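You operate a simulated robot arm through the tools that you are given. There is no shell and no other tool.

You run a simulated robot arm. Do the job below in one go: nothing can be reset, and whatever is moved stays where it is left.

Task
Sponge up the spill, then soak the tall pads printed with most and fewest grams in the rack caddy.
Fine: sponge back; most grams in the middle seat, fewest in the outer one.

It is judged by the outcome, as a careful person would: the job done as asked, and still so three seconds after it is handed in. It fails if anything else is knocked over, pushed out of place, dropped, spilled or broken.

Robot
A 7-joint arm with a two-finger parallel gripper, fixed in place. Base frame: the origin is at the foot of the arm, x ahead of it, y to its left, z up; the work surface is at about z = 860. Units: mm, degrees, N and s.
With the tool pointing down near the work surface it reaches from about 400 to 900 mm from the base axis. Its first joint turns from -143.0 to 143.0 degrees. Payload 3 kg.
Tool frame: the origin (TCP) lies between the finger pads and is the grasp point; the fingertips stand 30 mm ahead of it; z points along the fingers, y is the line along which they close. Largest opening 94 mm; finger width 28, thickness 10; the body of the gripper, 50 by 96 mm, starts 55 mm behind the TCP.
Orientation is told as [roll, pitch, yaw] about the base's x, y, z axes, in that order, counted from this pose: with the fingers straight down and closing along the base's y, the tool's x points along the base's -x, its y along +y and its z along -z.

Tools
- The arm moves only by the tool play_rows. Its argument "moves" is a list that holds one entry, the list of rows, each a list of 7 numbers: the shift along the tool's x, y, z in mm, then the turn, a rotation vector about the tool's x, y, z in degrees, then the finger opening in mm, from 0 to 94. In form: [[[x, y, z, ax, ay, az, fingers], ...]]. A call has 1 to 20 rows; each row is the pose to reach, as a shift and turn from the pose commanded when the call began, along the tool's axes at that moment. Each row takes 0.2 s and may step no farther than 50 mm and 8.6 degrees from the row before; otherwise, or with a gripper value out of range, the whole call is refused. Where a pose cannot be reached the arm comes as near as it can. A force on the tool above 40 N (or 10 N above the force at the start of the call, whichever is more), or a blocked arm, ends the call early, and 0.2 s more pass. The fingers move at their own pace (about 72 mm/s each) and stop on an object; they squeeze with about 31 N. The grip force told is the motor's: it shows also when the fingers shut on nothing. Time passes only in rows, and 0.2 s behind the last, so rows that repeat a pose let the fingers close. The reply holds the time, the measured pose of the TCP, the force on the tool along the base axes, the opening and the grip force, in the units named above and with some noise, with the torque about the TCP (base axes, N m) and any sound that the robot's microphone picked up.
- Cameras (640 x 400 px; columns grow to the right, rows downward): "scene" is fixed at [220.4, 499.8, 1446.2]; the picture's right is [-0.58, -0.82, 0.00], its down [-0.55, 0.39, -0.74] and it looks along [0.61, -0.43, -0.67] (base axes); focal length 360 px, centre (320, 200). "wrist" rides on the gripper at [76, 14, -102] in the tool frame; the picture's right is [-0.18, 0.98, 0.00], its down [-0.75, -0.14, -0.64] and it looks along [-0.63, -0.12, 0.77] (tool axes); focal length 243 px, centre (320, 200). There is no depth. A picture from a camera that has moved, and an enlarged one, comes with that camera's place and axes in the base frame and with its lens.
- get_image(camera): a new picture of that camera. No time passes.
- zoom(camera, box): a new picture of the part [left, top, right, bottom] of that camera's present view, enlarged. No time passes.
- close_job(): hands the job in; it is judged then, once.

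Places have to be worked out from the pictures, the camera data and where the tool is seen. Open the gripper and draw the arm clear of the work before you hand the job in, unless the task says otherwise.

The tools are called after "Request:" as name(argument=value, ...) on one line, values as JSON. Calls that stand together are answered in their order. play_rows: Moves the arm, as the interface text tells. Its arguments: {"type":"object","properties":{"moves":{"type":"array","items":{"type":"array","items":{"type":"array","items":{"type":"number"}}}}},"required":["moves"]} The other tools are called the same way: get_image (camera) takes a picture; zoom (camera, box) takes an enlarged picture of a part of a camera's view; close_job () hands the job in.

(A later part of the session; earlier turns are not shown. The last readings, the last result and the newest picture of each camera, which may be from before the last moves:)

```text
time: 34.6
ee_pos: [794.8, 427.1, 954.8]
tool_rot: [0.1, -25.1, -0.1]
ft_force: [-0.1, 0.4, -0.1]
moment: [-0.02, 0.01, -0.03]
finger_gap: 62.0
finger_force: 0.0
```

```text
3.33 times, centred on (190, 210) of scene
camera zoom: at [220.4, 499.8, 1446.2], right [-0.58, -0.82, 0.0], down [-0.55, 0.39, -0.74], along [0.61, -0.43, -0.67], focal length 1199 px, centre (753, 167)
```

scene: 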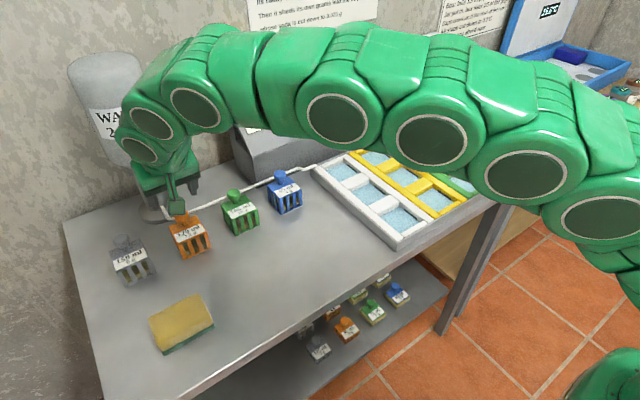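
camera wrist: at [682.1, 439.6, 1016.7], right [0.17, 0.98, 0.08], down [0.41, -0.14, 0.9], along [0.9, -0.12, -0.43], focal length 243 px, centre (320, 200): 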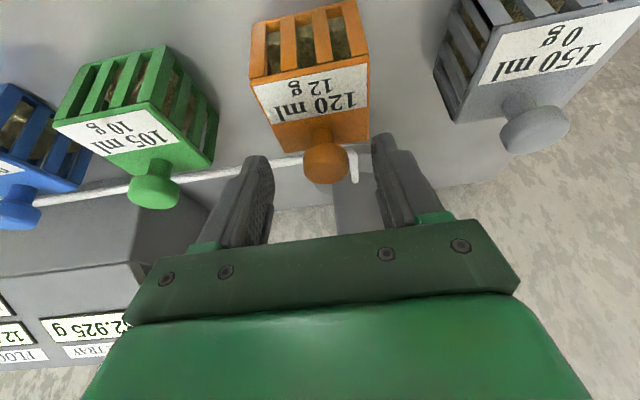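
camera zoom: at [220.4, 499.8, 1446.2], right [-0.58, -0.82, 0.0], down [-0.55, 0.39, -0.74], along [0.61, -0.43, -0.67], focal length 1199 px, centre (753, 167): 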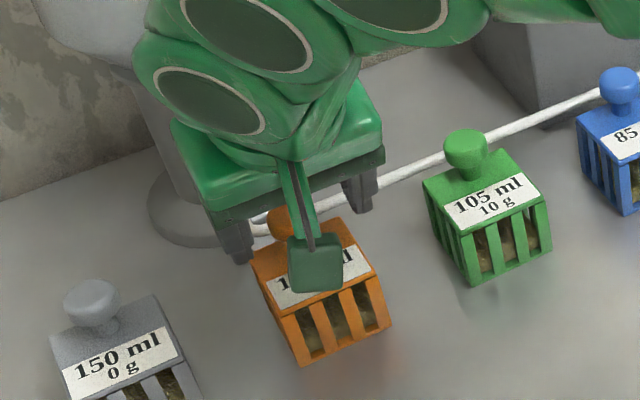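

The knob sits between the fingers, about 3 mm off centre in y. I'm shifting, lowering 6 mm more, and closing on the knob.

Request:
play_rows(moves=[[[1, 2.8, 3, 0, 0, 0, 62], [1, 2.8, 6.4, 0, 0, 0, 62], [1, 2.8, 6.4, 0, 0, 0, 40], [1, 2.8, 6.4, 0, 0, 0, 25], [1, 2.8, 6.4, 0, 0, 0, 10], [1, 2.8, 6.4, 0, 0, 0, 10], [1, 2.8, 6.4, 0, 0, 0, 10]]])

Request:
get_image(camera="wrist")

Request:
zoom(camera="scene", box=[110, 150, 270, 270])

```text
time: 36.2
ee_pos: [797.7, 431.5, 948.0]
tool_rot: [0.0, -25.0, -0.1]
ft_force: [0.1, 0.5, -0.6]
moment: [-0.03, 0.01, 0.0]
finger_gap: 24.1
finger_force: 30.8
```

```text
taken
camera wrist: at [684.7, 444.0, 1009.0], right [0.17, 0.98, 0.08], down [0.41, -0.14, 0.9], along [0.9, -0.12, -0.43], focal length 243 px, centre (320, 200)
```

wrist: 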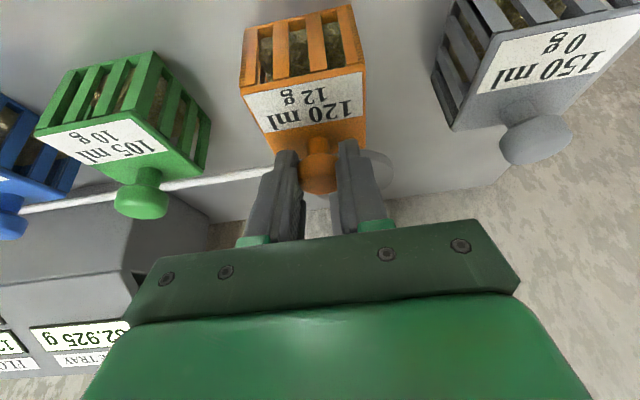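

```text
3.33 times, centred on (190, 210) of scene
camera zoom: at [220.4, 499.8, 1446.2], right [-0.58, -0.82, 0.0], down [-0.55, 0.39, -0.74], along [0.61, -0.43, -0.67], focal length 1199 px, centre (753, 167)
```

zoom: 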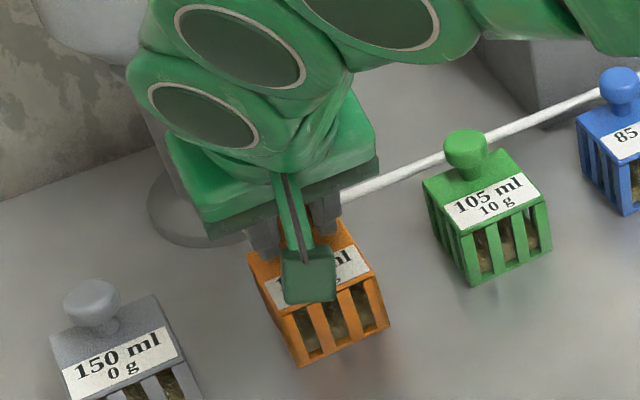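

The knob is held (gap 24 mm, full grip force). I'm lifting straight up 30 mm to check how the pad hangs.

Request:
play_rows(moves=[[[-4, 0, -9, 0, 0, 0, 10], [-8.5, 0, -18, 0, 0, 0, 10], [-12.7, 0, -27.2, 0, 0, 0, 10], [-12.7, 0, -27.2, 0, 0, 0, 10]]])

Request:
get_image(camera="wrist")

Request:
zoom(camera="scene", box=[110, 150, 270, 270])

```text
time: 37.2
ee_pos: [796.7, 430.8, 978.4]
tool_rot: [0.0, -24.9, -0.2]
ft_force: [0.1, 1.4, -0.2]
moment: [-0.01, 0.0, 0.04]
finger_gap: 24.1
finger_force: 30.7
```

```text
taken
camera wrist: at [684.7, 443.8, 1038.4], right [0.17, 0.98, 0.08], down [0.41, -0.14, 0.9], along [0.9, -0.12, -0.43], focal length 243 px, centre (320, 200)
```

wrist: 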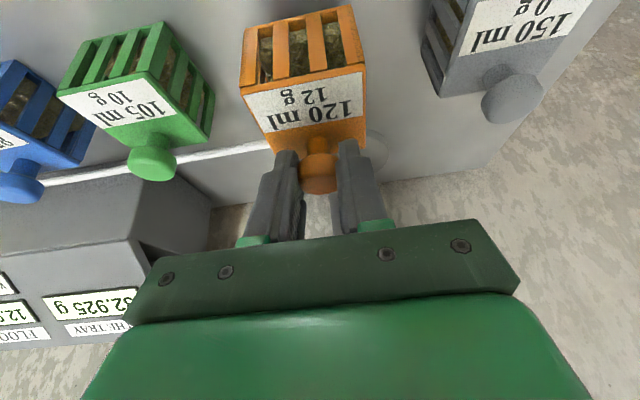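

```text
3.33 times, centred on (190, 210) of scene
camera zoom: at [220.4, 499.8, 1446.2], right [-0.58, -0.82, 0.0], down [-0.55, 0.39, -0.74], along [0.61, -0.43, -0.67], focal length 1199 px, centre (753, 167)
```

zoom: 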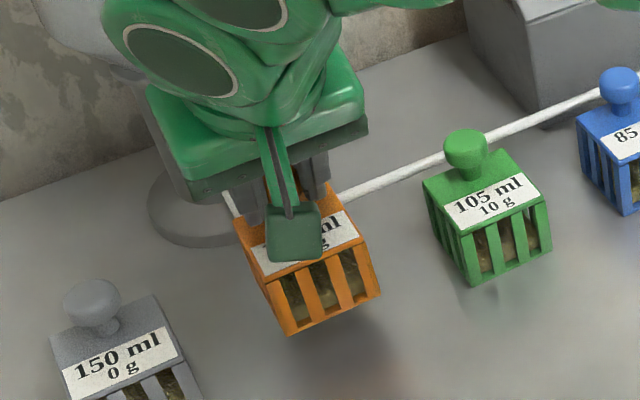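

The pad hangs level and hasn't slipped. I'm lifting clear and carrying it high toward the front of the tray, offset to the left, so that I can measure the green caddy's seats.

Request:
play_rows(moves=[[[-17, 0, -36, 0, 0, 0, 10], [-34, 0, -72, 0, 0, 0, 10], [-51, 0, -109, 0, 0, 0, 10], [-26.5, -33.7, -120.5, 0, 0, 0, 10], [-2.1, -67.5, -131.9, 0, 0, 0, 10], [22.4, -101.2, -143.4, 0, 0, 0, 10], [46.8, -134.9, -154.8, 0, 0, 0, 10], [71.3, -168.6, -166.3, 0, 0, 0, 10], [95.7, -202.4, -177.7, 0, 0, 0, 10], [120.2, -236.1, -189.2, 0, 0, 0, 10], [144.6, -269.8, -200.6, 0, 0, 0, 10], [169.1, -303.5, -212.1, 0, 0, 0, 10], [193.5, -337.3, -223.5, 0, 0, 0, 10], [218, -371, -235, 0, 0, 0, 10], [218, -371, -235, 0, 0, 0, 10]]])

Request:
get_image(camera="wrist")

Request:
get_image(camera="scene")

```text
time: 40.4
ee_pos: [501.0, 61.5, 1098.5]
tool_rot: [0.0, -25.1, 0.0]
ft_force: [0.1, 0.2, -1.4]
moment: [-0.02, 0.03, 0.04]
finger_gap: 23.9
finger_force: 31.3
```

```text
taken
camera wrist: at [388.5, 74.0, 1160.3], right [0.17, 0.98, 0.08], down [0.41, -0.14, 0.9], along [0.9, -0.12, -0.43], focal length 243 px, centre (320, 200)
```

wrist: 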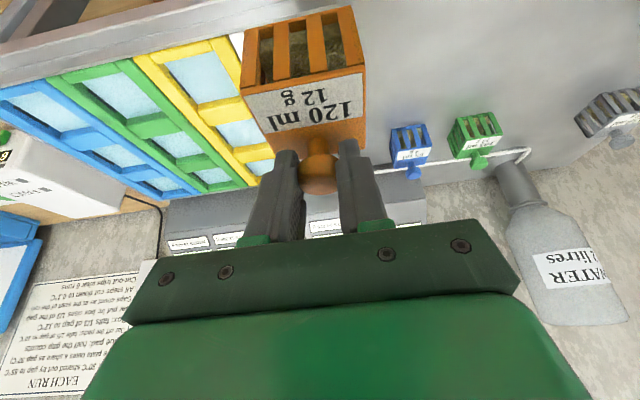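

```text
taken
```

scene: 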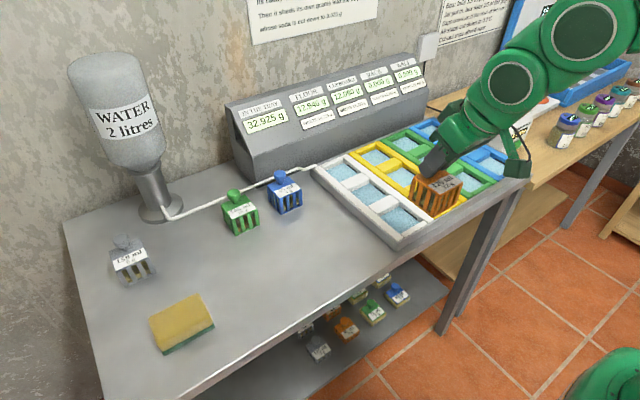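

The pad is stable. I'm zooming in on the green caddy to measure its seats.

Request:
zoom(camera="wrist", box=[20, 30, 260, 200])

Request:
zoom(camera="wrist", box=[220, 0, 380, 200])

```text
2.35 times, centred on (140, 115) of wrist
camera zoom: at [388.5, 74.0, 1160.3], right [0.17, 0.98, 0.08], down [0.41, -0.14, 0.9], along [0.9, -0.12, -0.43], focal length 571 px, centre (744, 400)
```

zoom: 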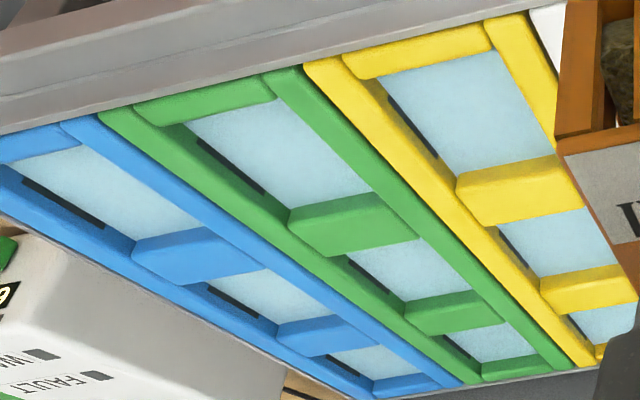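

```text
2.00 times, centred on (300, 100) of wrist
camera zoom: at [388.5, 74.0, 1160.3], right [0.17, 0.98, 0.08], down [0.41, -0.14, 0.9], along [0.9, -0.12, -0.43], focal length 485 px, centre (360, 400)
```

zoom: 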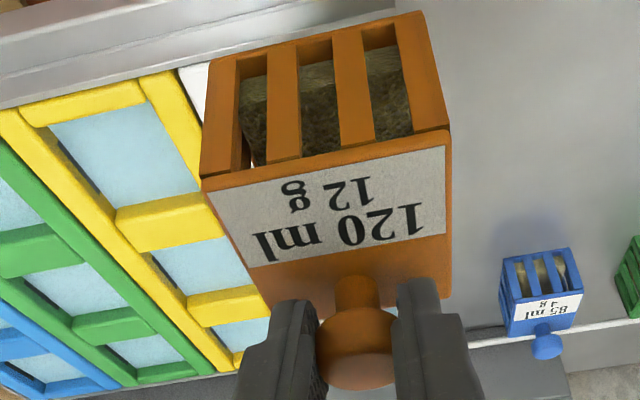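

I'm zooming closer on the green caddy's crossbars to locate the middle and outer seat centres in x.

Request:
zoom(camera="wrist", box=[50, 50, 210, 150])

Request:
zoom(camera="wrist", box=[130, 100, 260, 200])

```text
4.00 times, centred on (130, 100) of wrist
camera zoom: at [388.5, 74.0, 1160.3], right [0.17, 0.98, 0.08], down [0.41, -0.14, 0.9], along [0.9, -0.12, -0.43], focal length 970 px, centre (1080, 600)
```

zoom: 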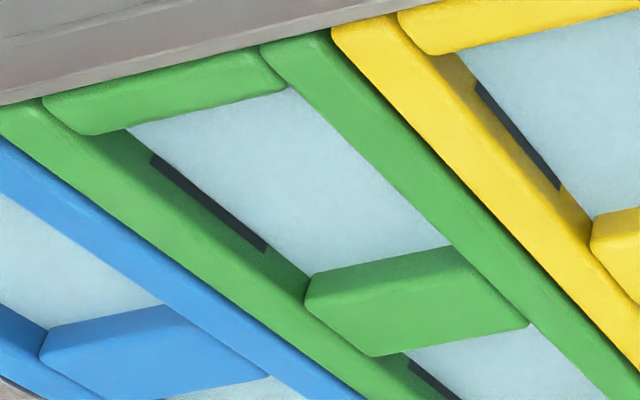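

```text
4.00 times, centred on (195, 150) of wrist
camera zoom: at [388.5, 74.0, 1160.3], right [0.17, 0.98, 0.08], down [0.41, -0.14, 0.9], along [0.9, -0.12, -0.43], focal length 970 px, centre (820, 400)
```

zoom: 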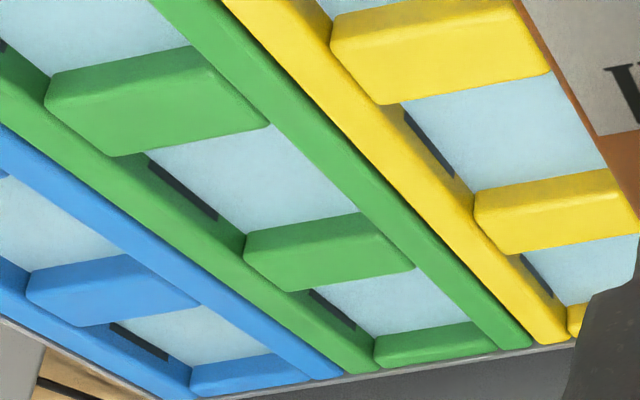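

From this side, assuming the rim is at z ≈ 884, I get outer seat centre ≈ (580, −200) and middle ≈ (685, −201). To fix the rim height, I'll take a second view from the other side of the green caddy.

Request:
play_rows(moves=[[[0, -40, 0, 0, 0, 0, 10], [0, -80, 0, 0, 0, 0, 10], [0, -120, 0, 0, 0, 0, 10], [0, -160, 0, 0, 0, 0, 10], [0, -200, 0, 0, 0, 0, 10], [0, -240, 0, 0, 0, 0, 10], [0, -280, 0, 0, 0, 0, 10], [0, -320, 0, 0, 0, 0, 10], [0, -360, 0, 0, 0, 0, 10], [0, -400, 0, 0, 0, 0, 10], [0, -400, 0, 0, 0, 0, 10]]])

Request:
get_image(camera="wrist")

Request:
zoom(camera="wrist", box=[360, 20, 520, 120])

Request:
zoom(camera="scene", box=[370, 110, 530, 210])

```text
time: 42.8
ee_pos: [499.1, -343.6, 1097.9]
tool_rot: [0.0, -24.9, -0.1]
ft_force: [0.7, 0.3, 0.0]
moment: [-0.01, 0.0, -0.01]
finger_gap: 24.1
finger_force: 31.3
```

```text
taken
camera wrist: at [385.8, -330.7, 1159.2], right [0.17, 0.98, 0.08], down [0.41, -0.14, 0.9], along [0.9, -0.12, -0.43], focal length 243 px, centre (320, 200)
```

wrist: 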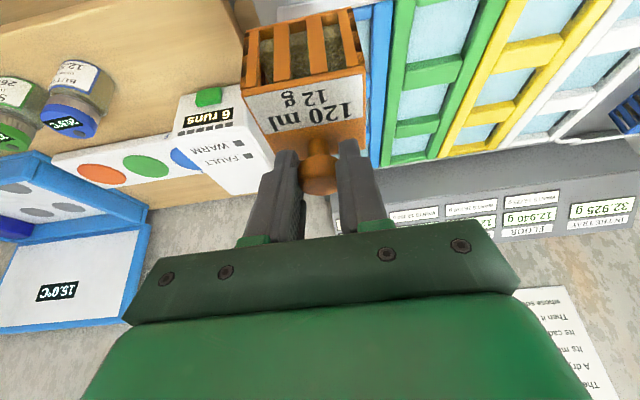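

```text
4.00 times, centred on (440, 70) of wrist
camera zoom: at [385.8, -330.7, 1159.2], right [0.17, 0.98, 0.08], down [0.41, -0.14, 0.9], along [0.9, -0.12, -0.43], focal length 970 px, centre (-160, 720)
```

zoom: 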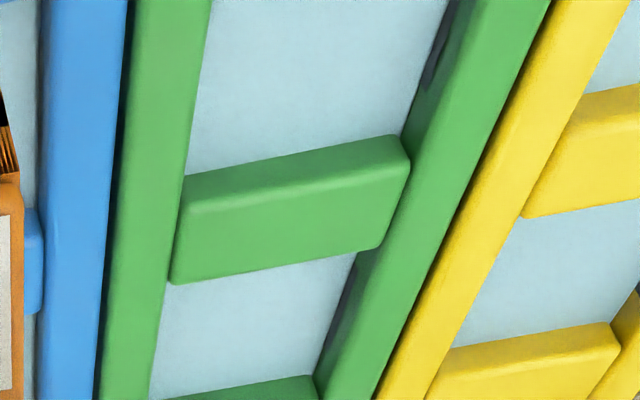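

```text
4.00 times, centred on (450, 160) of scene
camera zoom: at [220.4, 499.8, 1446.2], right [-0.58, -0.82, 0.0], down [-0.55, 0.39, -0.74], along [0.61, -0.43, -0.67], focal length 1438 px, centre (-200, 360)
```

zoom: 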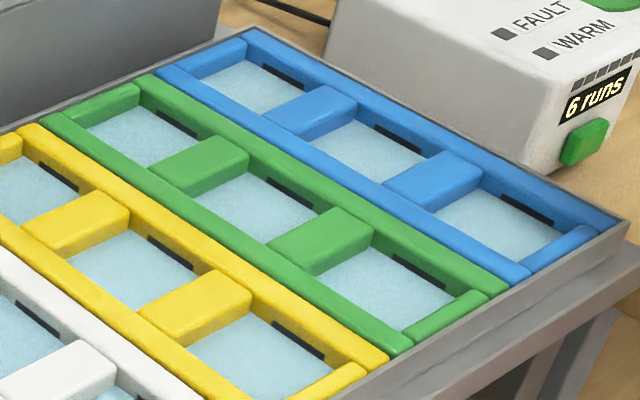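

The two views agree: caddy rim z ≈ 885, green middle seat centre ≈ (684, −200.5), outer ≈ (580, −200.5). The pad's centre is 9 mm behind the TCP in x and centred in y. I'm moving to hover above the middle seat.

Request:
play_rows(moves=[[[-25, 24, 24, 0, 0, 0, 10], [-50, 48, 48, 0, 0, 0, 10], [-75, 72, 72, 0, 0, 0, 10], [-100, 96, 96, 0, 0, 0, 10], [-124, 120, 120, 0, 0, 0, 10], [-147, 143, 144, 0, 0, 0, 10], [-147, 143, 144, 0, 0, 0, 10]]])

Request:
get_image(camera="wrist")

Request:
zoom(camera="scene", box=[340, 80, 540, 220])

```text
time: 44.4
ee_pos: [694.1, -197.4, 1030.6]
tool_rot: [0.0, -25.2, -0.2]
ft_force: [-0.2, -0.9, -0.5]
moment: [0.02, -0.05, 0.01]
finger_gap: 24.0
finger_force: 31.1
```

```text
taken
camera wrist: at [580.9, -184.2, 1093.0], right [0.17, 0.98, 0.08], down [0.41, -0.14, 0.9], along [0.9, -0.12, -0.43], focal length 243 px, centre (320, 200)
```

wrist: 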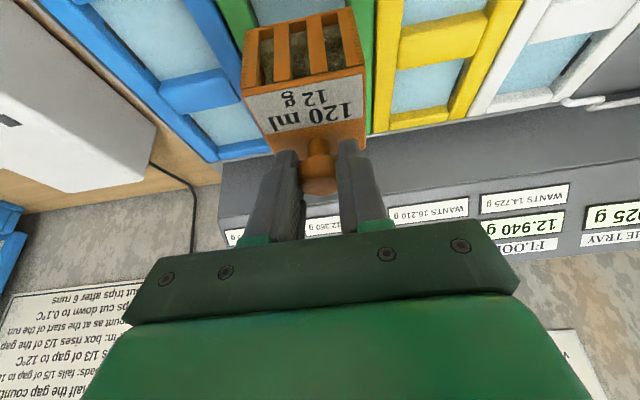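

```text
2.86 times, centred on (440, 150) of scene
camera zoom: at [220.4, 499.8, 1446.2], right [-0.58, -0.82, 0.0], down [-0.55, 0.39, -0.74], along [0.61, -0.43, -0.67], focal length 1027 px, centre (-23, 343)
```

zoom: 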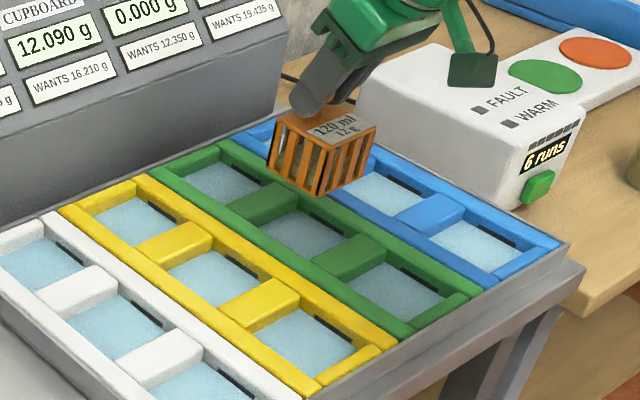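

The pad is above the green middle seat. I'm taking a second pose reading and a closer look at its alignment before lowering.

Request:
play_rows(moves=[[[0, -2, 10, 0, 0, 0, 10], [0, -2, 10, 0, 0, 0, 10], [0, -2, 10, 0, 0, 0, 10]]])

Request:
zoom(camera="wrist", box=[200, 0, 440, 150])

Request:
zoom(camera="scene", box=[390, 100, 510, 190])

```text
time: 45.2
ee_pos: [697.0, -198.4, 1022.5]
tool_rot: [0.0, -25.0, -0.1]
ft_force: [0.0, -0.5, -0.4]
moment: [0.0, -0.03, 0.0]
finger_gap: 24.1
finger_force: 31.3
```

```text
2.67 times, centred on (320, 75) of wrist
camera zoom: at [584.6, -185.8, 1083.8], right [0.17, 0.98, 0.08], down [0.41, -0.14, 0.9], along [0.9, -0.12, -0.43], focal length 647 px, centre (320, 533)
```

zoom: 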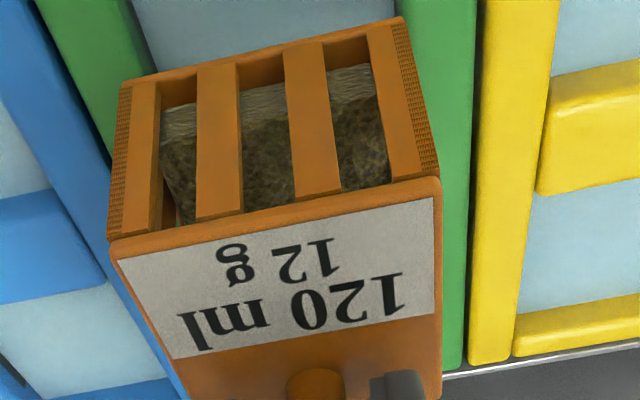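

```text
4.44 times, centred on (450, 145) of scene
camera zoom: at [220.4, 499.8, 1446.2], right [-0.58, -0.82, 0.0], down [-0.55, 0.39, -0.74], along [0.61, -0.43, -0.67], focal length 1598 px, centre (-258, 444)
```

zoom: 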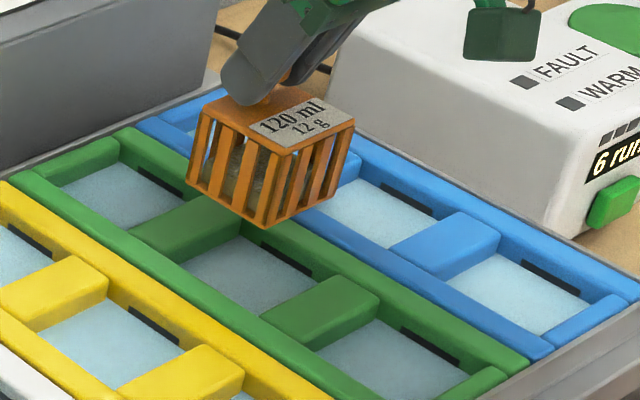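

The pad needs about −4.5 mm in x and −1.5 mm in y. I'm correcting that and lowering to just above the rim (pad bottom ≈ 892) for another check.

Request:
play_rows(moves=[[[8, -0.8, 9, 0, 0, 0, 10], [13, -1.5, 20, 0, 0, 0, 10], [18, -1.5, 29, 0, 0, 0, 10], [21.8, -1.5, 36.2, 0, 0, 0, 10], [21.8, -1.5, 36.2, 0, 0, 0, 10]]])

Request:
zoom(camera="wrist", box=[200, 0, 440, 150])

Request:
zoom(camera="scene", box=[390, 100, 510, 190])

```text
time: 46.4
ee_pos: [693.8, -198.1, 978.1]
tool_rot: [0.0, -25.0, -0.1]
ft_force: [0.2, -0.1, -0.2]
moment: [0.0, 0.0, -0.03]
finger_gap: 24.2
finger_force: 31.0
```

```text
2.67 times, centred on (320, 75) of wrist
camera zoom: at [580.5, -185.5, 1039.8], right [0.17, 0.98, 0.08], down [0.41, -0.14, 0.9], along [0.9, -0.12, -0.43], focal length 647 px, centre (320, 533)
```

zoom: 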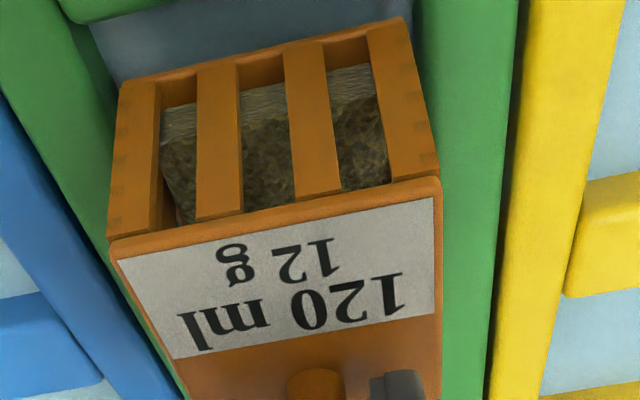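

```text
4.44 times, centred on (450, 145) of scene
camera zoom: at [220.4, 499.8, 1446.2], right [-0.58, -0.82, 0.0], down [-0.55, 0.39, -0.74], along [0.61, -0.43, -0.67], focal length 1598 px, centre (-258, 444)
```

zoom: 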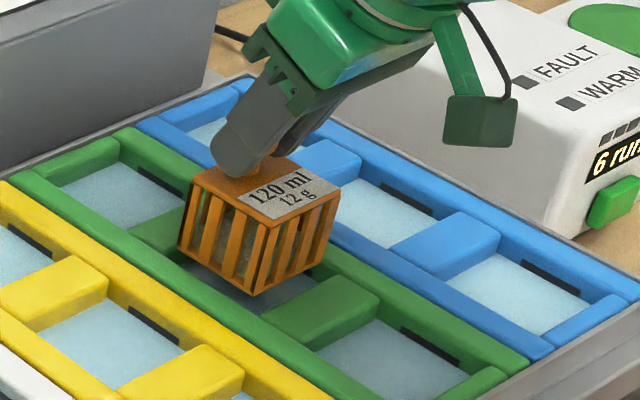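

I'm zooming in tighter on the pad's lower corners relative to the seat walls.

Request:
zoom(camera="wrist", box=[215, 0, 295, 50])

Request:
zoom(camera="wrist", box=[320, 0, 400, 50])

Request:
zoom(camera="scene", box=[415, 130, 475, 180])

```text
8.00 times, centred on (255, 25) of wrist
camera zoom: at [580.5, -185.5, 1039.8], right [0.17, 0.98, 0.08], down [0.41, -0.14, 0.9], along [0.9, -0.12, -0.43], focal length 1941 px, centre (840, 1600)
```

zoom: 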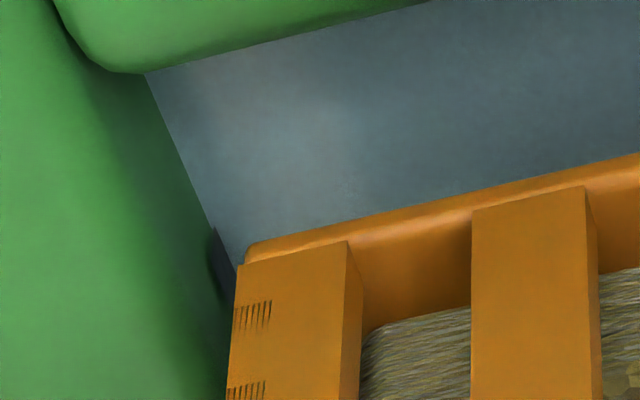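

```text
8.00 times, centred on (360, 25) of wrist
camera zoom: at [580.5, -185.5, 1039.8], right [0.17, 0.98, 0.08], down [0.41, -0.14, 0.9], along [0.9, -0.12, -0.43], focal length 1941 px, centre (0, 1600)
```

zoom: 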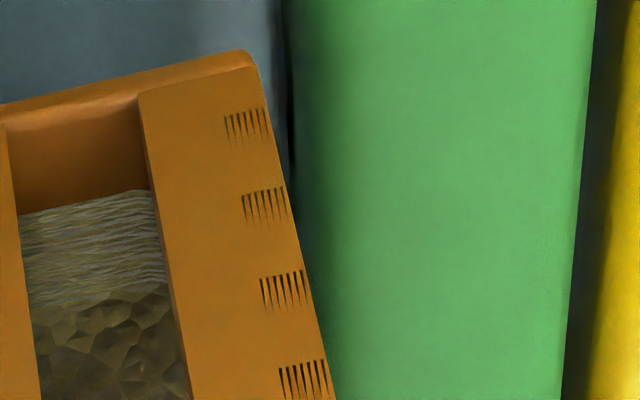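

```text
8.00 times, centred on (445, 155) of scene
camera zoom: at [220.4, 499.8, 1446.2], right [-0.58, -0.82, 0.0], down [-0.55, 0.39, -0.74], along [0.61, -0.43, -0.67], focal length 2877 px, centre (-680, 560)
```

zoom: 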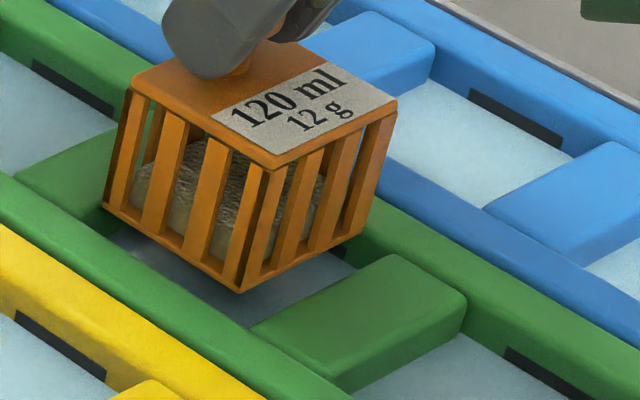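

Relative to the seat the pad should shift about +1.5 mm in x and −2 mm in y. I'm applying that and lowering slowly by 20 mm into the seat, watching the force.

Request:
play_rows(moves=[[[-1.4, -2, 0.6, 0, 0, 0, 10], [-1.4, -2, 0.6, 0, 0, 0, 10], [0.7, -2, 5.1, 0, 0, 0, 10], [2.9, -2, 9.7, 0, 0, 0, 10], [4.9, -2, 14.2, 0, 0, 0, 10], [7.1, -2, 18.7, 0, 0, 0, 10], [7.1, -2, 18.7, 0, 0, 0, 10]]])

Request:
zoom(camera="wrist", box=[200, 0, 440, 150])

Request:
zoom(camera="scene", box=[400, 110, 490, 190])

```text
time: 48.0
ee_pos: [696.3, -202.4, 958.4]
tool_rot: [0.0, -25.2, -0.1]
ft_force: [0.5, 0.0, -0.1]
moment: [0.0, -0.01, 0.02]
finger_gap: 24.1
finger_force: 31.3
```

```text
2.67 times, centred on (320, 75) of wrist
camera zoom: at [582.6, -190.2, 1019.5], right [0.17, 0.98, 0.08], down [0.41, -0.14, 0.9], along [0.9, -0.12, -0.43], focal length 647 px, centre (320, 533)
```

zoom: 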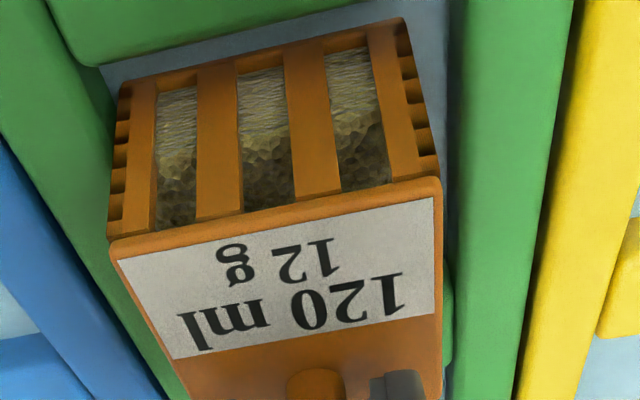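

```text
5.00 times, centred on (445, 150) of scene
camera zoom: at [220.4, 499.8, 1446.2], right [-0.58, -0.82, 0.0], down [-0.55, 0.39, -0.74], along [0.61, -0.43, -0.67], focal length 1798 px, centre (-305, 450)
```

zoom: 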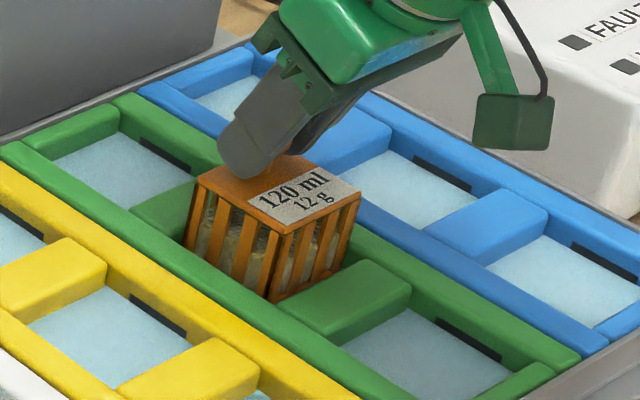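

The pad is entering the seat freely with clearance on both sides. I'm continuing down 8 mm.

Request:
play_rows(moves=[[[0.8, 0.8, 1.8, 0, 0, 0, 10], [1.7, 0.8, 3.6, 0, 0, 0, 10], [2.5, 0.8, 5.4, 0, 0, 0, 10], [3.4, 0.8, 7.2, 0, 0, 0, 10], [3.4, 0.8, 7.2, 0, 0, 0, 10]]])

Request:
zoom(camera="scene", box=[225, 50, 435, 160])

Request:
zoom(camera="scene", box=[400, 110, 490, 190])

```text
time: 49.2
ee_pos: [694.1, -201.4, 952.2]
tool_rot: [-0.1, -25.2, -0.1]
ft_force: [1.0, 2.8, 25.8]
moment: [0.04, -0.24, -0.04]
finger_gap: 24.2
finger_force: 31.5
```

```text
3.05 times, centred on (330, 105) of scene
camera zoom: at [220.4, 499.8, 1446.2], right [-0.58, -0.82, 0.0], down [-0.55, 0.39, -0.74], along [0.61, -0.43, -0.67], focal length 1096 px, centre (290, 490)
```

zoom: 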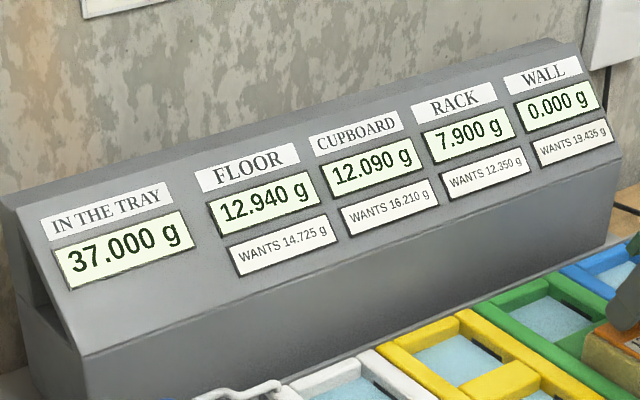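

```text
5.00 times, centred on (445, 150) of scene
camera zoom: at [220.4, 499.8, 1446.2], right [-0.58, -0.82, 0.0], down [-0.55, 0.39, -0.74], along [0.61, -0.43, -0.67], focal length 1798 px, centre (-305, 450)
```

zoom: 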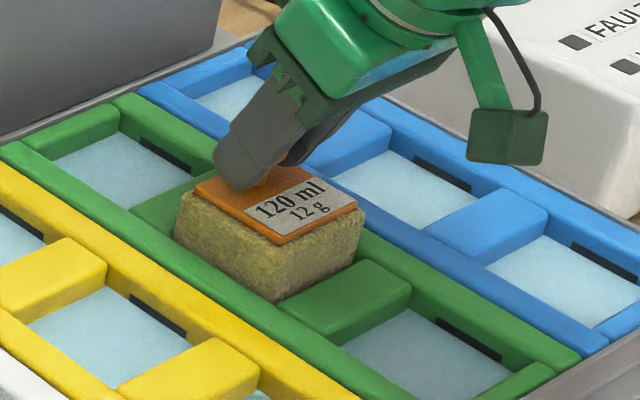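

The RACK readout jumped to 7.900 g and the tray to 37.000 g, exactly as the notice predicts, so green is the rack caddy. The pad has soaked and is resting on the seat floor. I'm easing the push, opening, and rising straight up.

Request:
play_rows(moves=[[[-0.5, 0, -1.0, 0, 0, 0, 10], [-0.5, 0, -1.0, 0, 0, 0, 30], [-0.5, 0, -1.0, 0, 0, 0, 50], [-0.5, 0, -1.0, 0, 0, 0, 62], [-0.5, 0, -1.0, 0, 0, 0, 62], [-4.2, 0, -9, 0, 0, 0, 62], [-12.7, 0, -27, 0, 0, 0, 62], [-29.6, 0, -63.4, 0, 0, 0, 62], [-46.5, 0, -99.7, 0, 0, 0, 62], [-59, 0, -127, 0, 0, 0, 62]]])

Request:
get_image(camera="scene")

Request:
get_image(camera="wrist")

Request:
zoom(camera="scene", box=[400, 110, 490, 190])

```text
time: 51.4
ee_pos: [698.0, -200.4, 1092.3]
tool_rot: [0.1, -25.0, -0.1]
ft_force: [0.0, -0.2, -0.3]
moment: [0.0, -0.01, -0.01]
finger_gap: 61.9
finger_force: 0.1
```

```text
taken
```

scene: 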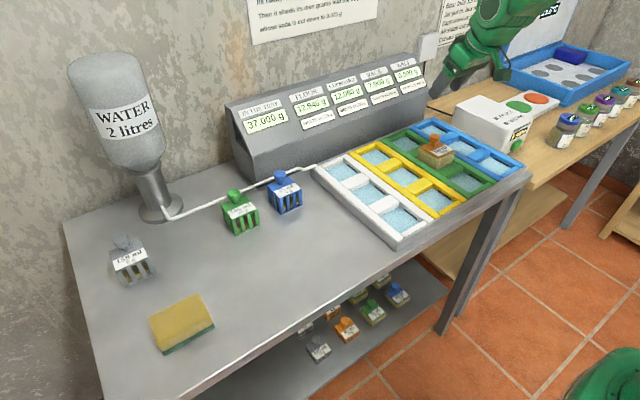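

```text
taken
camera wrist: at [584.7, -187.3, 1152.6], right [0.17, 0.98, 0.08], down [0.41, -0.14, 0.9], along [0.9, -0.12, -0.43], focal length 243 px, centre (320, 200)
```

wrist: 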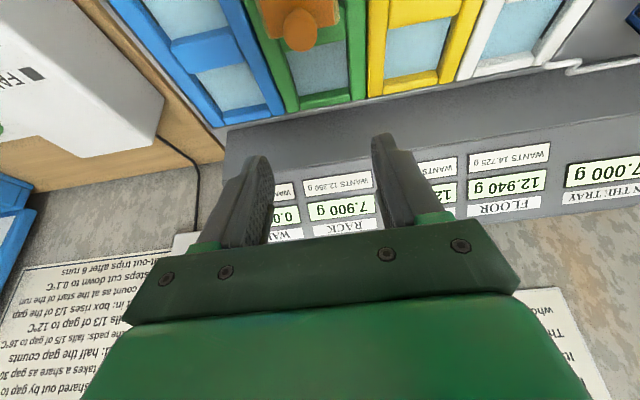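

```text
5.00 times, centred on (445, 150) of scene
camera zoom: at [220.4, 499.8, 1446.2], right [-0.58, -0.82, 0.0], down [-0.55, 0.39, -0.74], along [0.61, -0.43, -0.67], focal length 1798 px, centre (-305, 450)
```

zoom: 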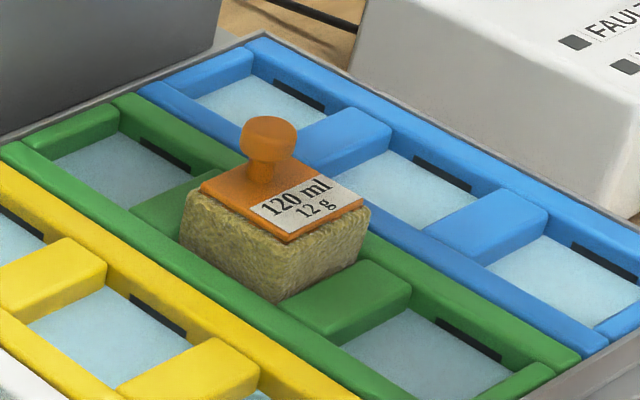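

The orange pad sits upright in the middle seat. Now I'm going back high across the table to the grey 150 ml / 0 g pad.

Request:
play_rows(moves=[[[0, 45, 0, 0, 0, 0, 62], [0, 90, 0, 0, 0, 0, 62], [0, 135, 0, 0, 0, 0, 62], [0, 180, 0, 0, 0, 0, 62], [0, 225, 0, 0, 0, 0, 62], [0, 270, 0, 0, 0, 0, 62], [0, 315, 0, 0, 0, 0, 62], [0, 360, 0, 0, 0, 0, 62], [0, 405, 0, 0, 0, 0, 62], [0, 450, 0, 0, 0, 0, 62], [0, 495, 0, 0, 0, 0, 62], [0, 540, 0, 0, 0, 0, 62], [0, 585, 0, 0, 0, 0, 62], [0, 630, 0, 0, 0, 0, 62], [0, 675, 0, 0, 0, 0, 62], [0, 715, 0, 0, 0, 0, 62], [0, 743, 0, 0, 0, 0, 62], [0, 743, 0, 0, 0, 0, 62]]])

Request:
get_image(camera="wrist")

Request:
get_image(camera="scene")

```text
time: 55.2
ee_pos: [698.0, 537.9, 1090.7]
tool_rot: [0.0, -25.1, -0.1]
ft_force: [0.1, -0.2, 0.0]
moment: [0.02, -0.02, 0.0]
finger_gap: 62.2
finger_force: 0.1
```

```text
taken
camera wrist: at [585.3, 552.0, 1152.3], right [0.17, 0.98, 0.08], down [0.41, -0.14, 0.9], along [0.9, -0.12, -0.43], focal length 243 px, centre (320, 200)
```

wrist: 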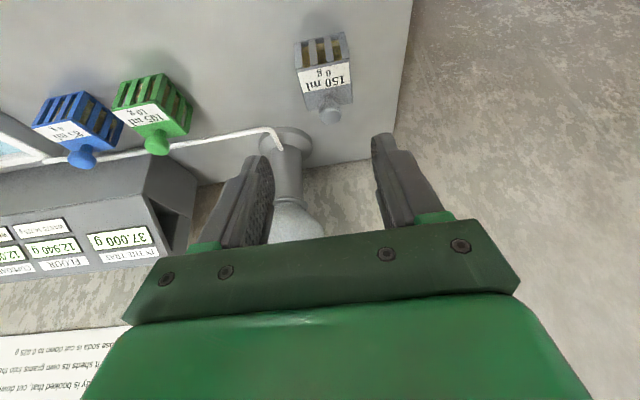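

```text
taken
```

scene: 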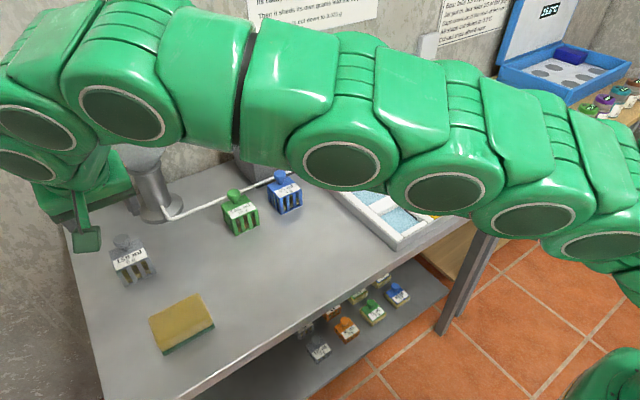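

I'm zooming in on the grey pad's knob to refine its position.

Request:
zoom(camera="wrist", box=[280, 20, 400, 140])

Request:
zoom(camera="scene", box=[80, 215, 180, 295])

```text
3.33 times, centred on (340, 80) of wrist
camera zoom: at [585.3, 552.0, 1152.3], right [0.17, 0.98, 0.08], down [0.41, -0.14, 0.9], along [0.9, -0.12, -0.43], focal length 809 px, centre (253, 600)
```

zoom: 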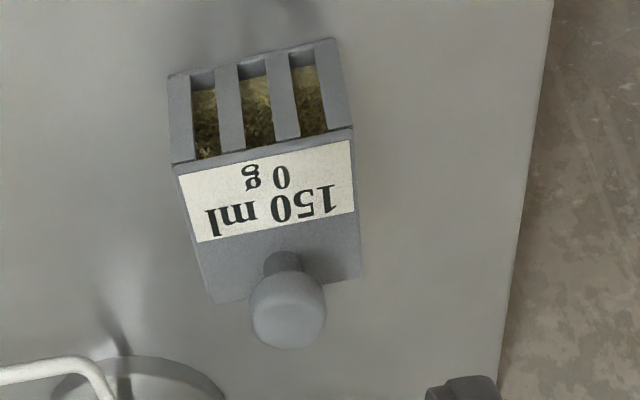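

```text
5.00 times, centred on (130, 255) of scene
camera zoom: at [220.4, 499.8, 1446.2], right [-0.58, -0.82, 0.0], down [-0.55, 0.39, -0.74], along [0.61, -0.43, -0.67], focal length 1798 px, centre (1270, -75)
```

zoom: 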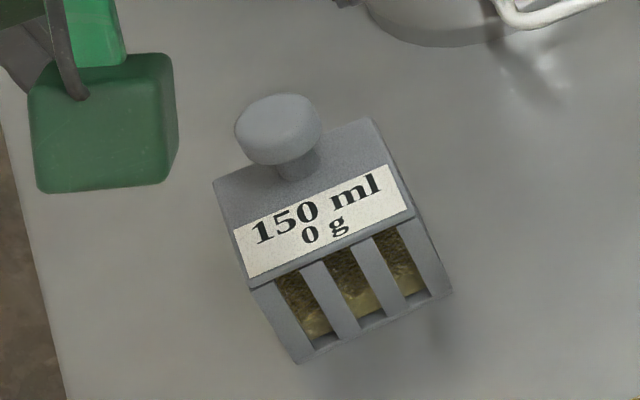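

The grey cage centre is about (787, 544), so its knob is near (801.5, 544, 936). I'm tilting to 32° for more reach and moving to hover above it.

Request:
play_rows(moves=[[[-12, 1.5, 30, 0, -2, 0, 62], [-24, 3, 60, 0, -4, 0, 62], [-37, 4.5, 90, 0, -6, 0, 62], [-49, 6, 120, 0, -7, 0, 62], [-49, 6, 120, 0, -7, 0, 62]]])

Request:
get_image(camera="wrist")

```text
time: 56.4
ee_pos: [789.5, 545.7, 1003.9]
tool_rot: [0.0, -32.0, -0.1]
ft_force: [0.6, -1.0, -0.5]
moment: [0.01, -0.01, -0.02]
finger_gap: 61.8
finger_force: 0.1
```

```text
taken
camera wrist: at [670.4, 558.8, 1051.5], right [0.16, 0.98, 0.1], down [0.3, -0.14, 0.94], along [0.94, -0.12, -0.32], focal length 243 px, centre (320, 200)
```

wrist: 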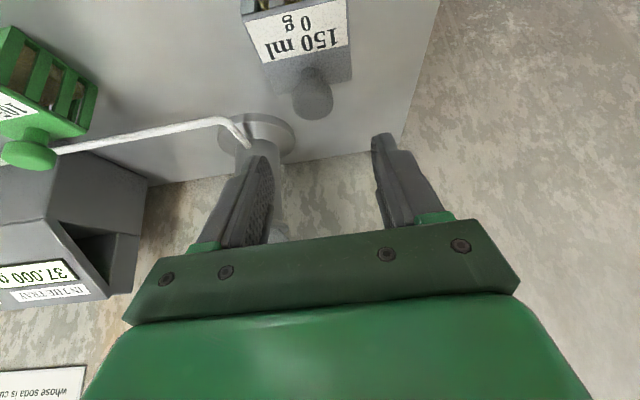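

I've reached it at 32° tilt. I'm descending vertically to about 7 mm above the grasp height for a check.

Request:
play_rows(moves=[[[7.5, -0.7, 14.5, 0, 0, 0, 62], [15, -0.7, 29, 0, 0, 0, 62], [22, -0.7, 42.8, 0, 0, 0, 62], [22, -0.7, 42.8, 0, 0, 0, 62]]])

Request:
get_image(camera="wrist")

Request:
zoom(camera="scene", box=[60, 180, 200, 290])

```text
time: 57.4
ee_pos: [793.8, 546.4, 954.4]
tool_rot: [0.1, -32.0, -0.1]
ft_force: [0.0, 0.5, 0.6]
moment: [-0.02, 0.02, -0.02]
finger_gap: 61.8
finger_force: 0.1
```

```text
taken
camera wrist: at [674.9, 559.6, 1002.5], right [0.16, 0.98, 0.1], down [0.3, -0.14, 0.94], along [0.94, -0.12, -0.32], focal length 243 px, centre (320, 200)
```

wrist: 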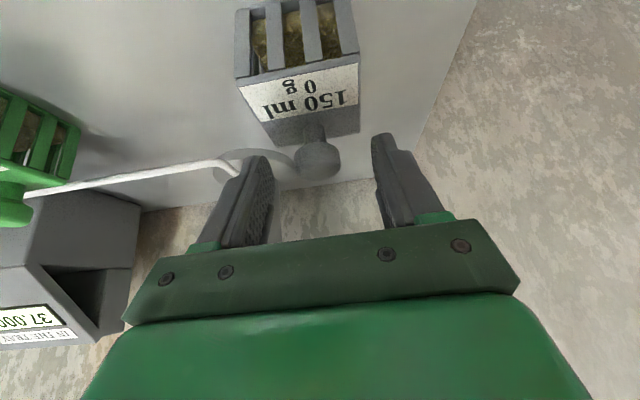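

```text
3.64 times, centred on (130, 235) of scene
camera zoom: at [220.4, 499.8, 1446.2], right [-0.58, -0.82, 0.0], down [-0.55, 0.39, -0.74], along [0.61, -0.43, -0.67], focal length 1308 px, centre (1011, 73)
```

zoom: 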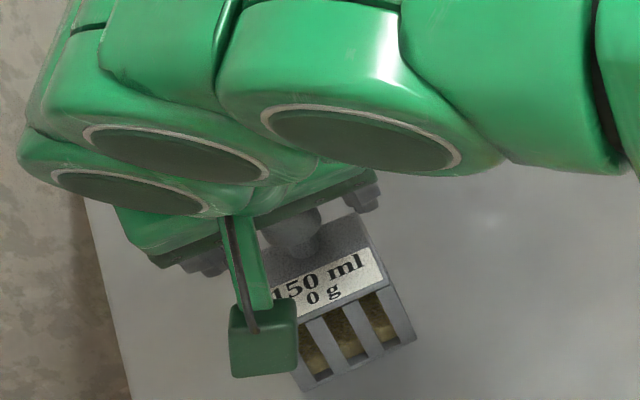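

The knob is centred between the fingers. I'm lowering the last 6 mm and closing on it.

Request:
play_rows(moves=[[[1.6, -1.2, 2.5, 0, 0, 0, 62], [3.2, -1.2, 5.1, 0, 0, 0, 62], [3.2, -1.2, 5.1, 0, 0, 0, 40], [3.2, -1.2, 5.1, 0, 0, 0, 25], [3.2, -1.2, 5.1, 0, 0, 0, 10], [3.2, -1.2, 5.1, 0, 0, 0, 10], [3.2, -1.2, 5.1, 0, 0, 0, 10]]])

Request:
get_image(camera="wrist")

```text
time: 59.0
ee_pos: [794.2, 545.8, 948.9]
tool_rot: [0.1, -32.0, -0.2]
ft_force: [-0.5, 0.1, 1.4]
moment: [-0.03, -0.01, -0.05]
finger_gap: 24.0
finger_force: 31.0
```

```text
taken
camera wrist: at [675.3, 558.4, 995.9], right [0.16, 0.98, 0.1], down [0.3, -0.14, 0.94], along [0.94, -0.12, -0.32], focal length 243 px, centre (320, 200)
```

wrist: 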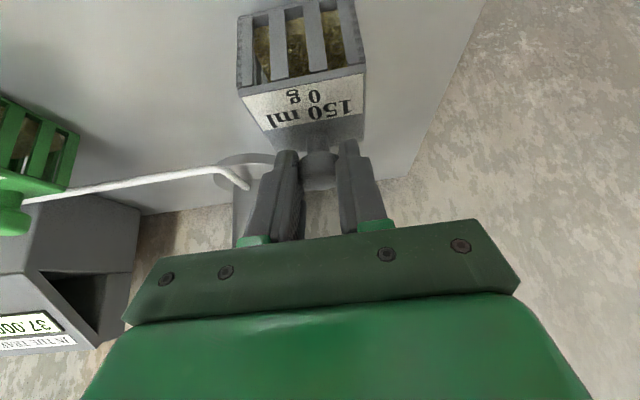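

Gripped at the same 24 mm gap. I'm lifting straight up, first slowly.

Request:
play_rows(moves=[[[-5.3, 0, -8.5, 0, 0, 0, 10], [-10.6, 0, -17, 0, 0, 0, 10], [-15.9, 0, -25.4, 0, 0, 0, 10], [-32, 0, -51, 0, 0, 0, 10], [-48, 0, -76, 0, 0, 0, 10], [-64, 0, -102, 0, 0, 0, 10], [-79.5, 0, -127, 0, 0, 0, 10], [-79.5, 0, -127, 0, 0, 0, 10]]])

Request:
get_image(camera="wrist")

Request:
get_image(camera="scene")

```text
time: 60.8
ee_pos: [796.8, 547.6, 1097.9]
tool_rot: [0.0, -32.0, 0.0]
ft_force: [-0.2, -0.4, -0.1]
moment: [0.03, -0.01, -0.03]
finger_gap: 23.8
finger_force: 31.3
```

```text
taken
camera wrist: at [677.6, 559.1, 1144.9], right [0.16, 0.98, 0.1], down [0.3, -0.14, 0.94], along [0.94, -0.12, -0.32], focal length 243 px, centre (320, 200)
```

wrist: 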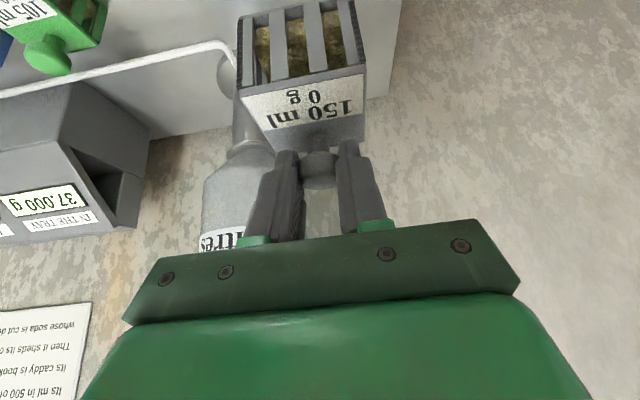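

```text
taken
```

scene: 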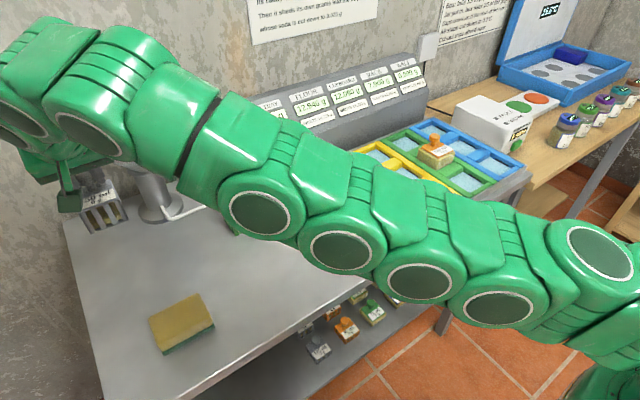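

The grey pad is securely held. I'm moving away from the can, then across at height to above the green caddy's outer seat.

Request:
play_rows(moves=[[[26.8, -25, -16.8, 0, 0, 0, 10], [53.7, -50, -33.6, 0, 0, 0, 10], [80.5, -75, -50.4, 0, 0, 0, 10], [107.3, -100, -67.1, 0, 0, 0, 10], [134.2, -125, -83.9, 0, 0, 0, 10], [161, -150, -100.7, 0, 0, 0, 10], [161, -193, -100.7, 0, 0, 0, 10], [161, -236, -100.7, 0, 0, 0, 10], [161, -279, -100.7, 0, 0, 0, 10], [161, -322, -100.7, 0, 0, 0, 10], [161, -365, -100.7, 0, 0, 0, 10], [161, -408, -100.7, 0, 0, 0, 10], [161, -451, -100.7, 0, 0, 0, 10], [161, -494, -100.7, 0, 0, 0, 10], [161, -537, -100.7, 0, 0, 0, 10], [161, -580, -100.7, 0, 0, 0, 10], [161, -623, -100.7, 0, 0, 0, 10], [161, -666, -100.7, 0, 0, 0, 10], [161, -709, -100.7, 0, 0, 0, 10], [161, -749, -100.7, 0, 0, 0, 10]]])

Request:
get_image(camera="wrist")

Request:
zoom(camera="wrist", box=[200, 0, 440, 150])

Request:
get_image(camera="scene")

```text
time: 65.0
ee_pos: [601.9, -203.8, 1099.6]
tool_rot: [0.1, -31.9, 0.0]
ft_force: [0.5, -0.4, -0.5]
moment: [0.03, 0.01, -0.02]
finger_gap: 24.1
finger_force: 30.8
```

```text
taken
camera wrist: at [483.0, -191.4, 1146.0], right [0.16, 0.98, 0.1], down [0.3, -0.14, 0.94], along [0.94, -0.12, -0.32], focal length 243 px, centre (320, 200)
```

wrist: 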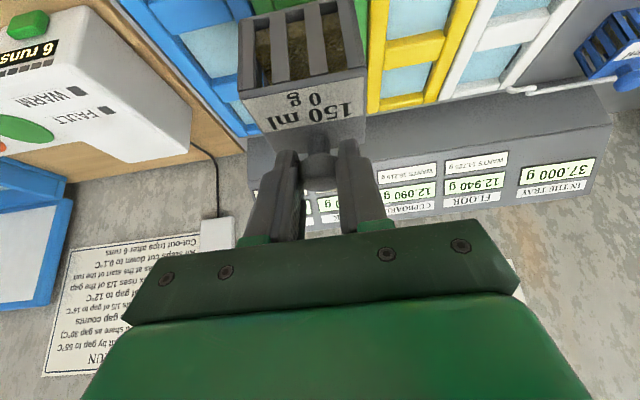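

```text
2.67 times, centred on (320, 75) of wrist
camera zoom: at [483.0, -191.4, 1146.0], right [0.16, 0.98, 0.1], down [0.3, -0.14, 0.94], along [0.94, -0.12, -0.32], focal length 647 px, centre (320, 533)
```

zoom: 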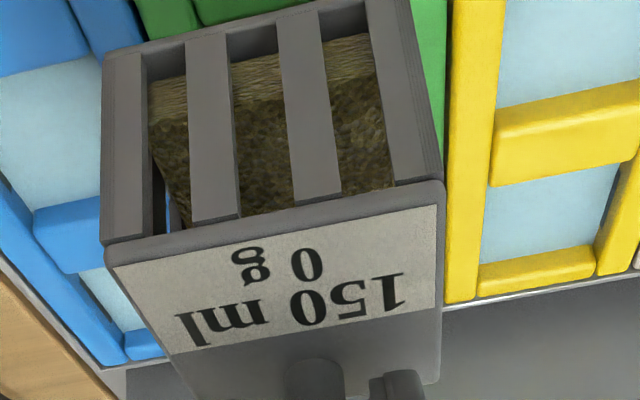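

```text
taken
```

scene: 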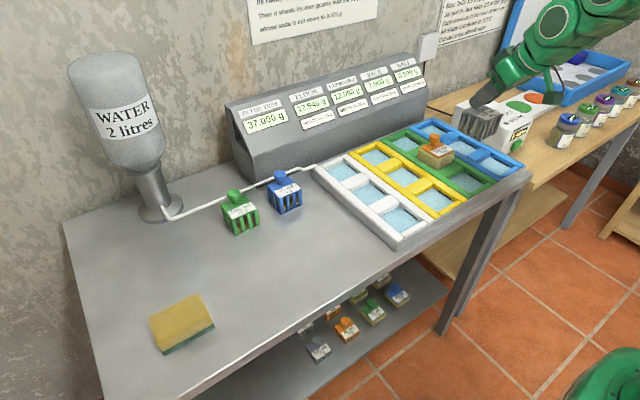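

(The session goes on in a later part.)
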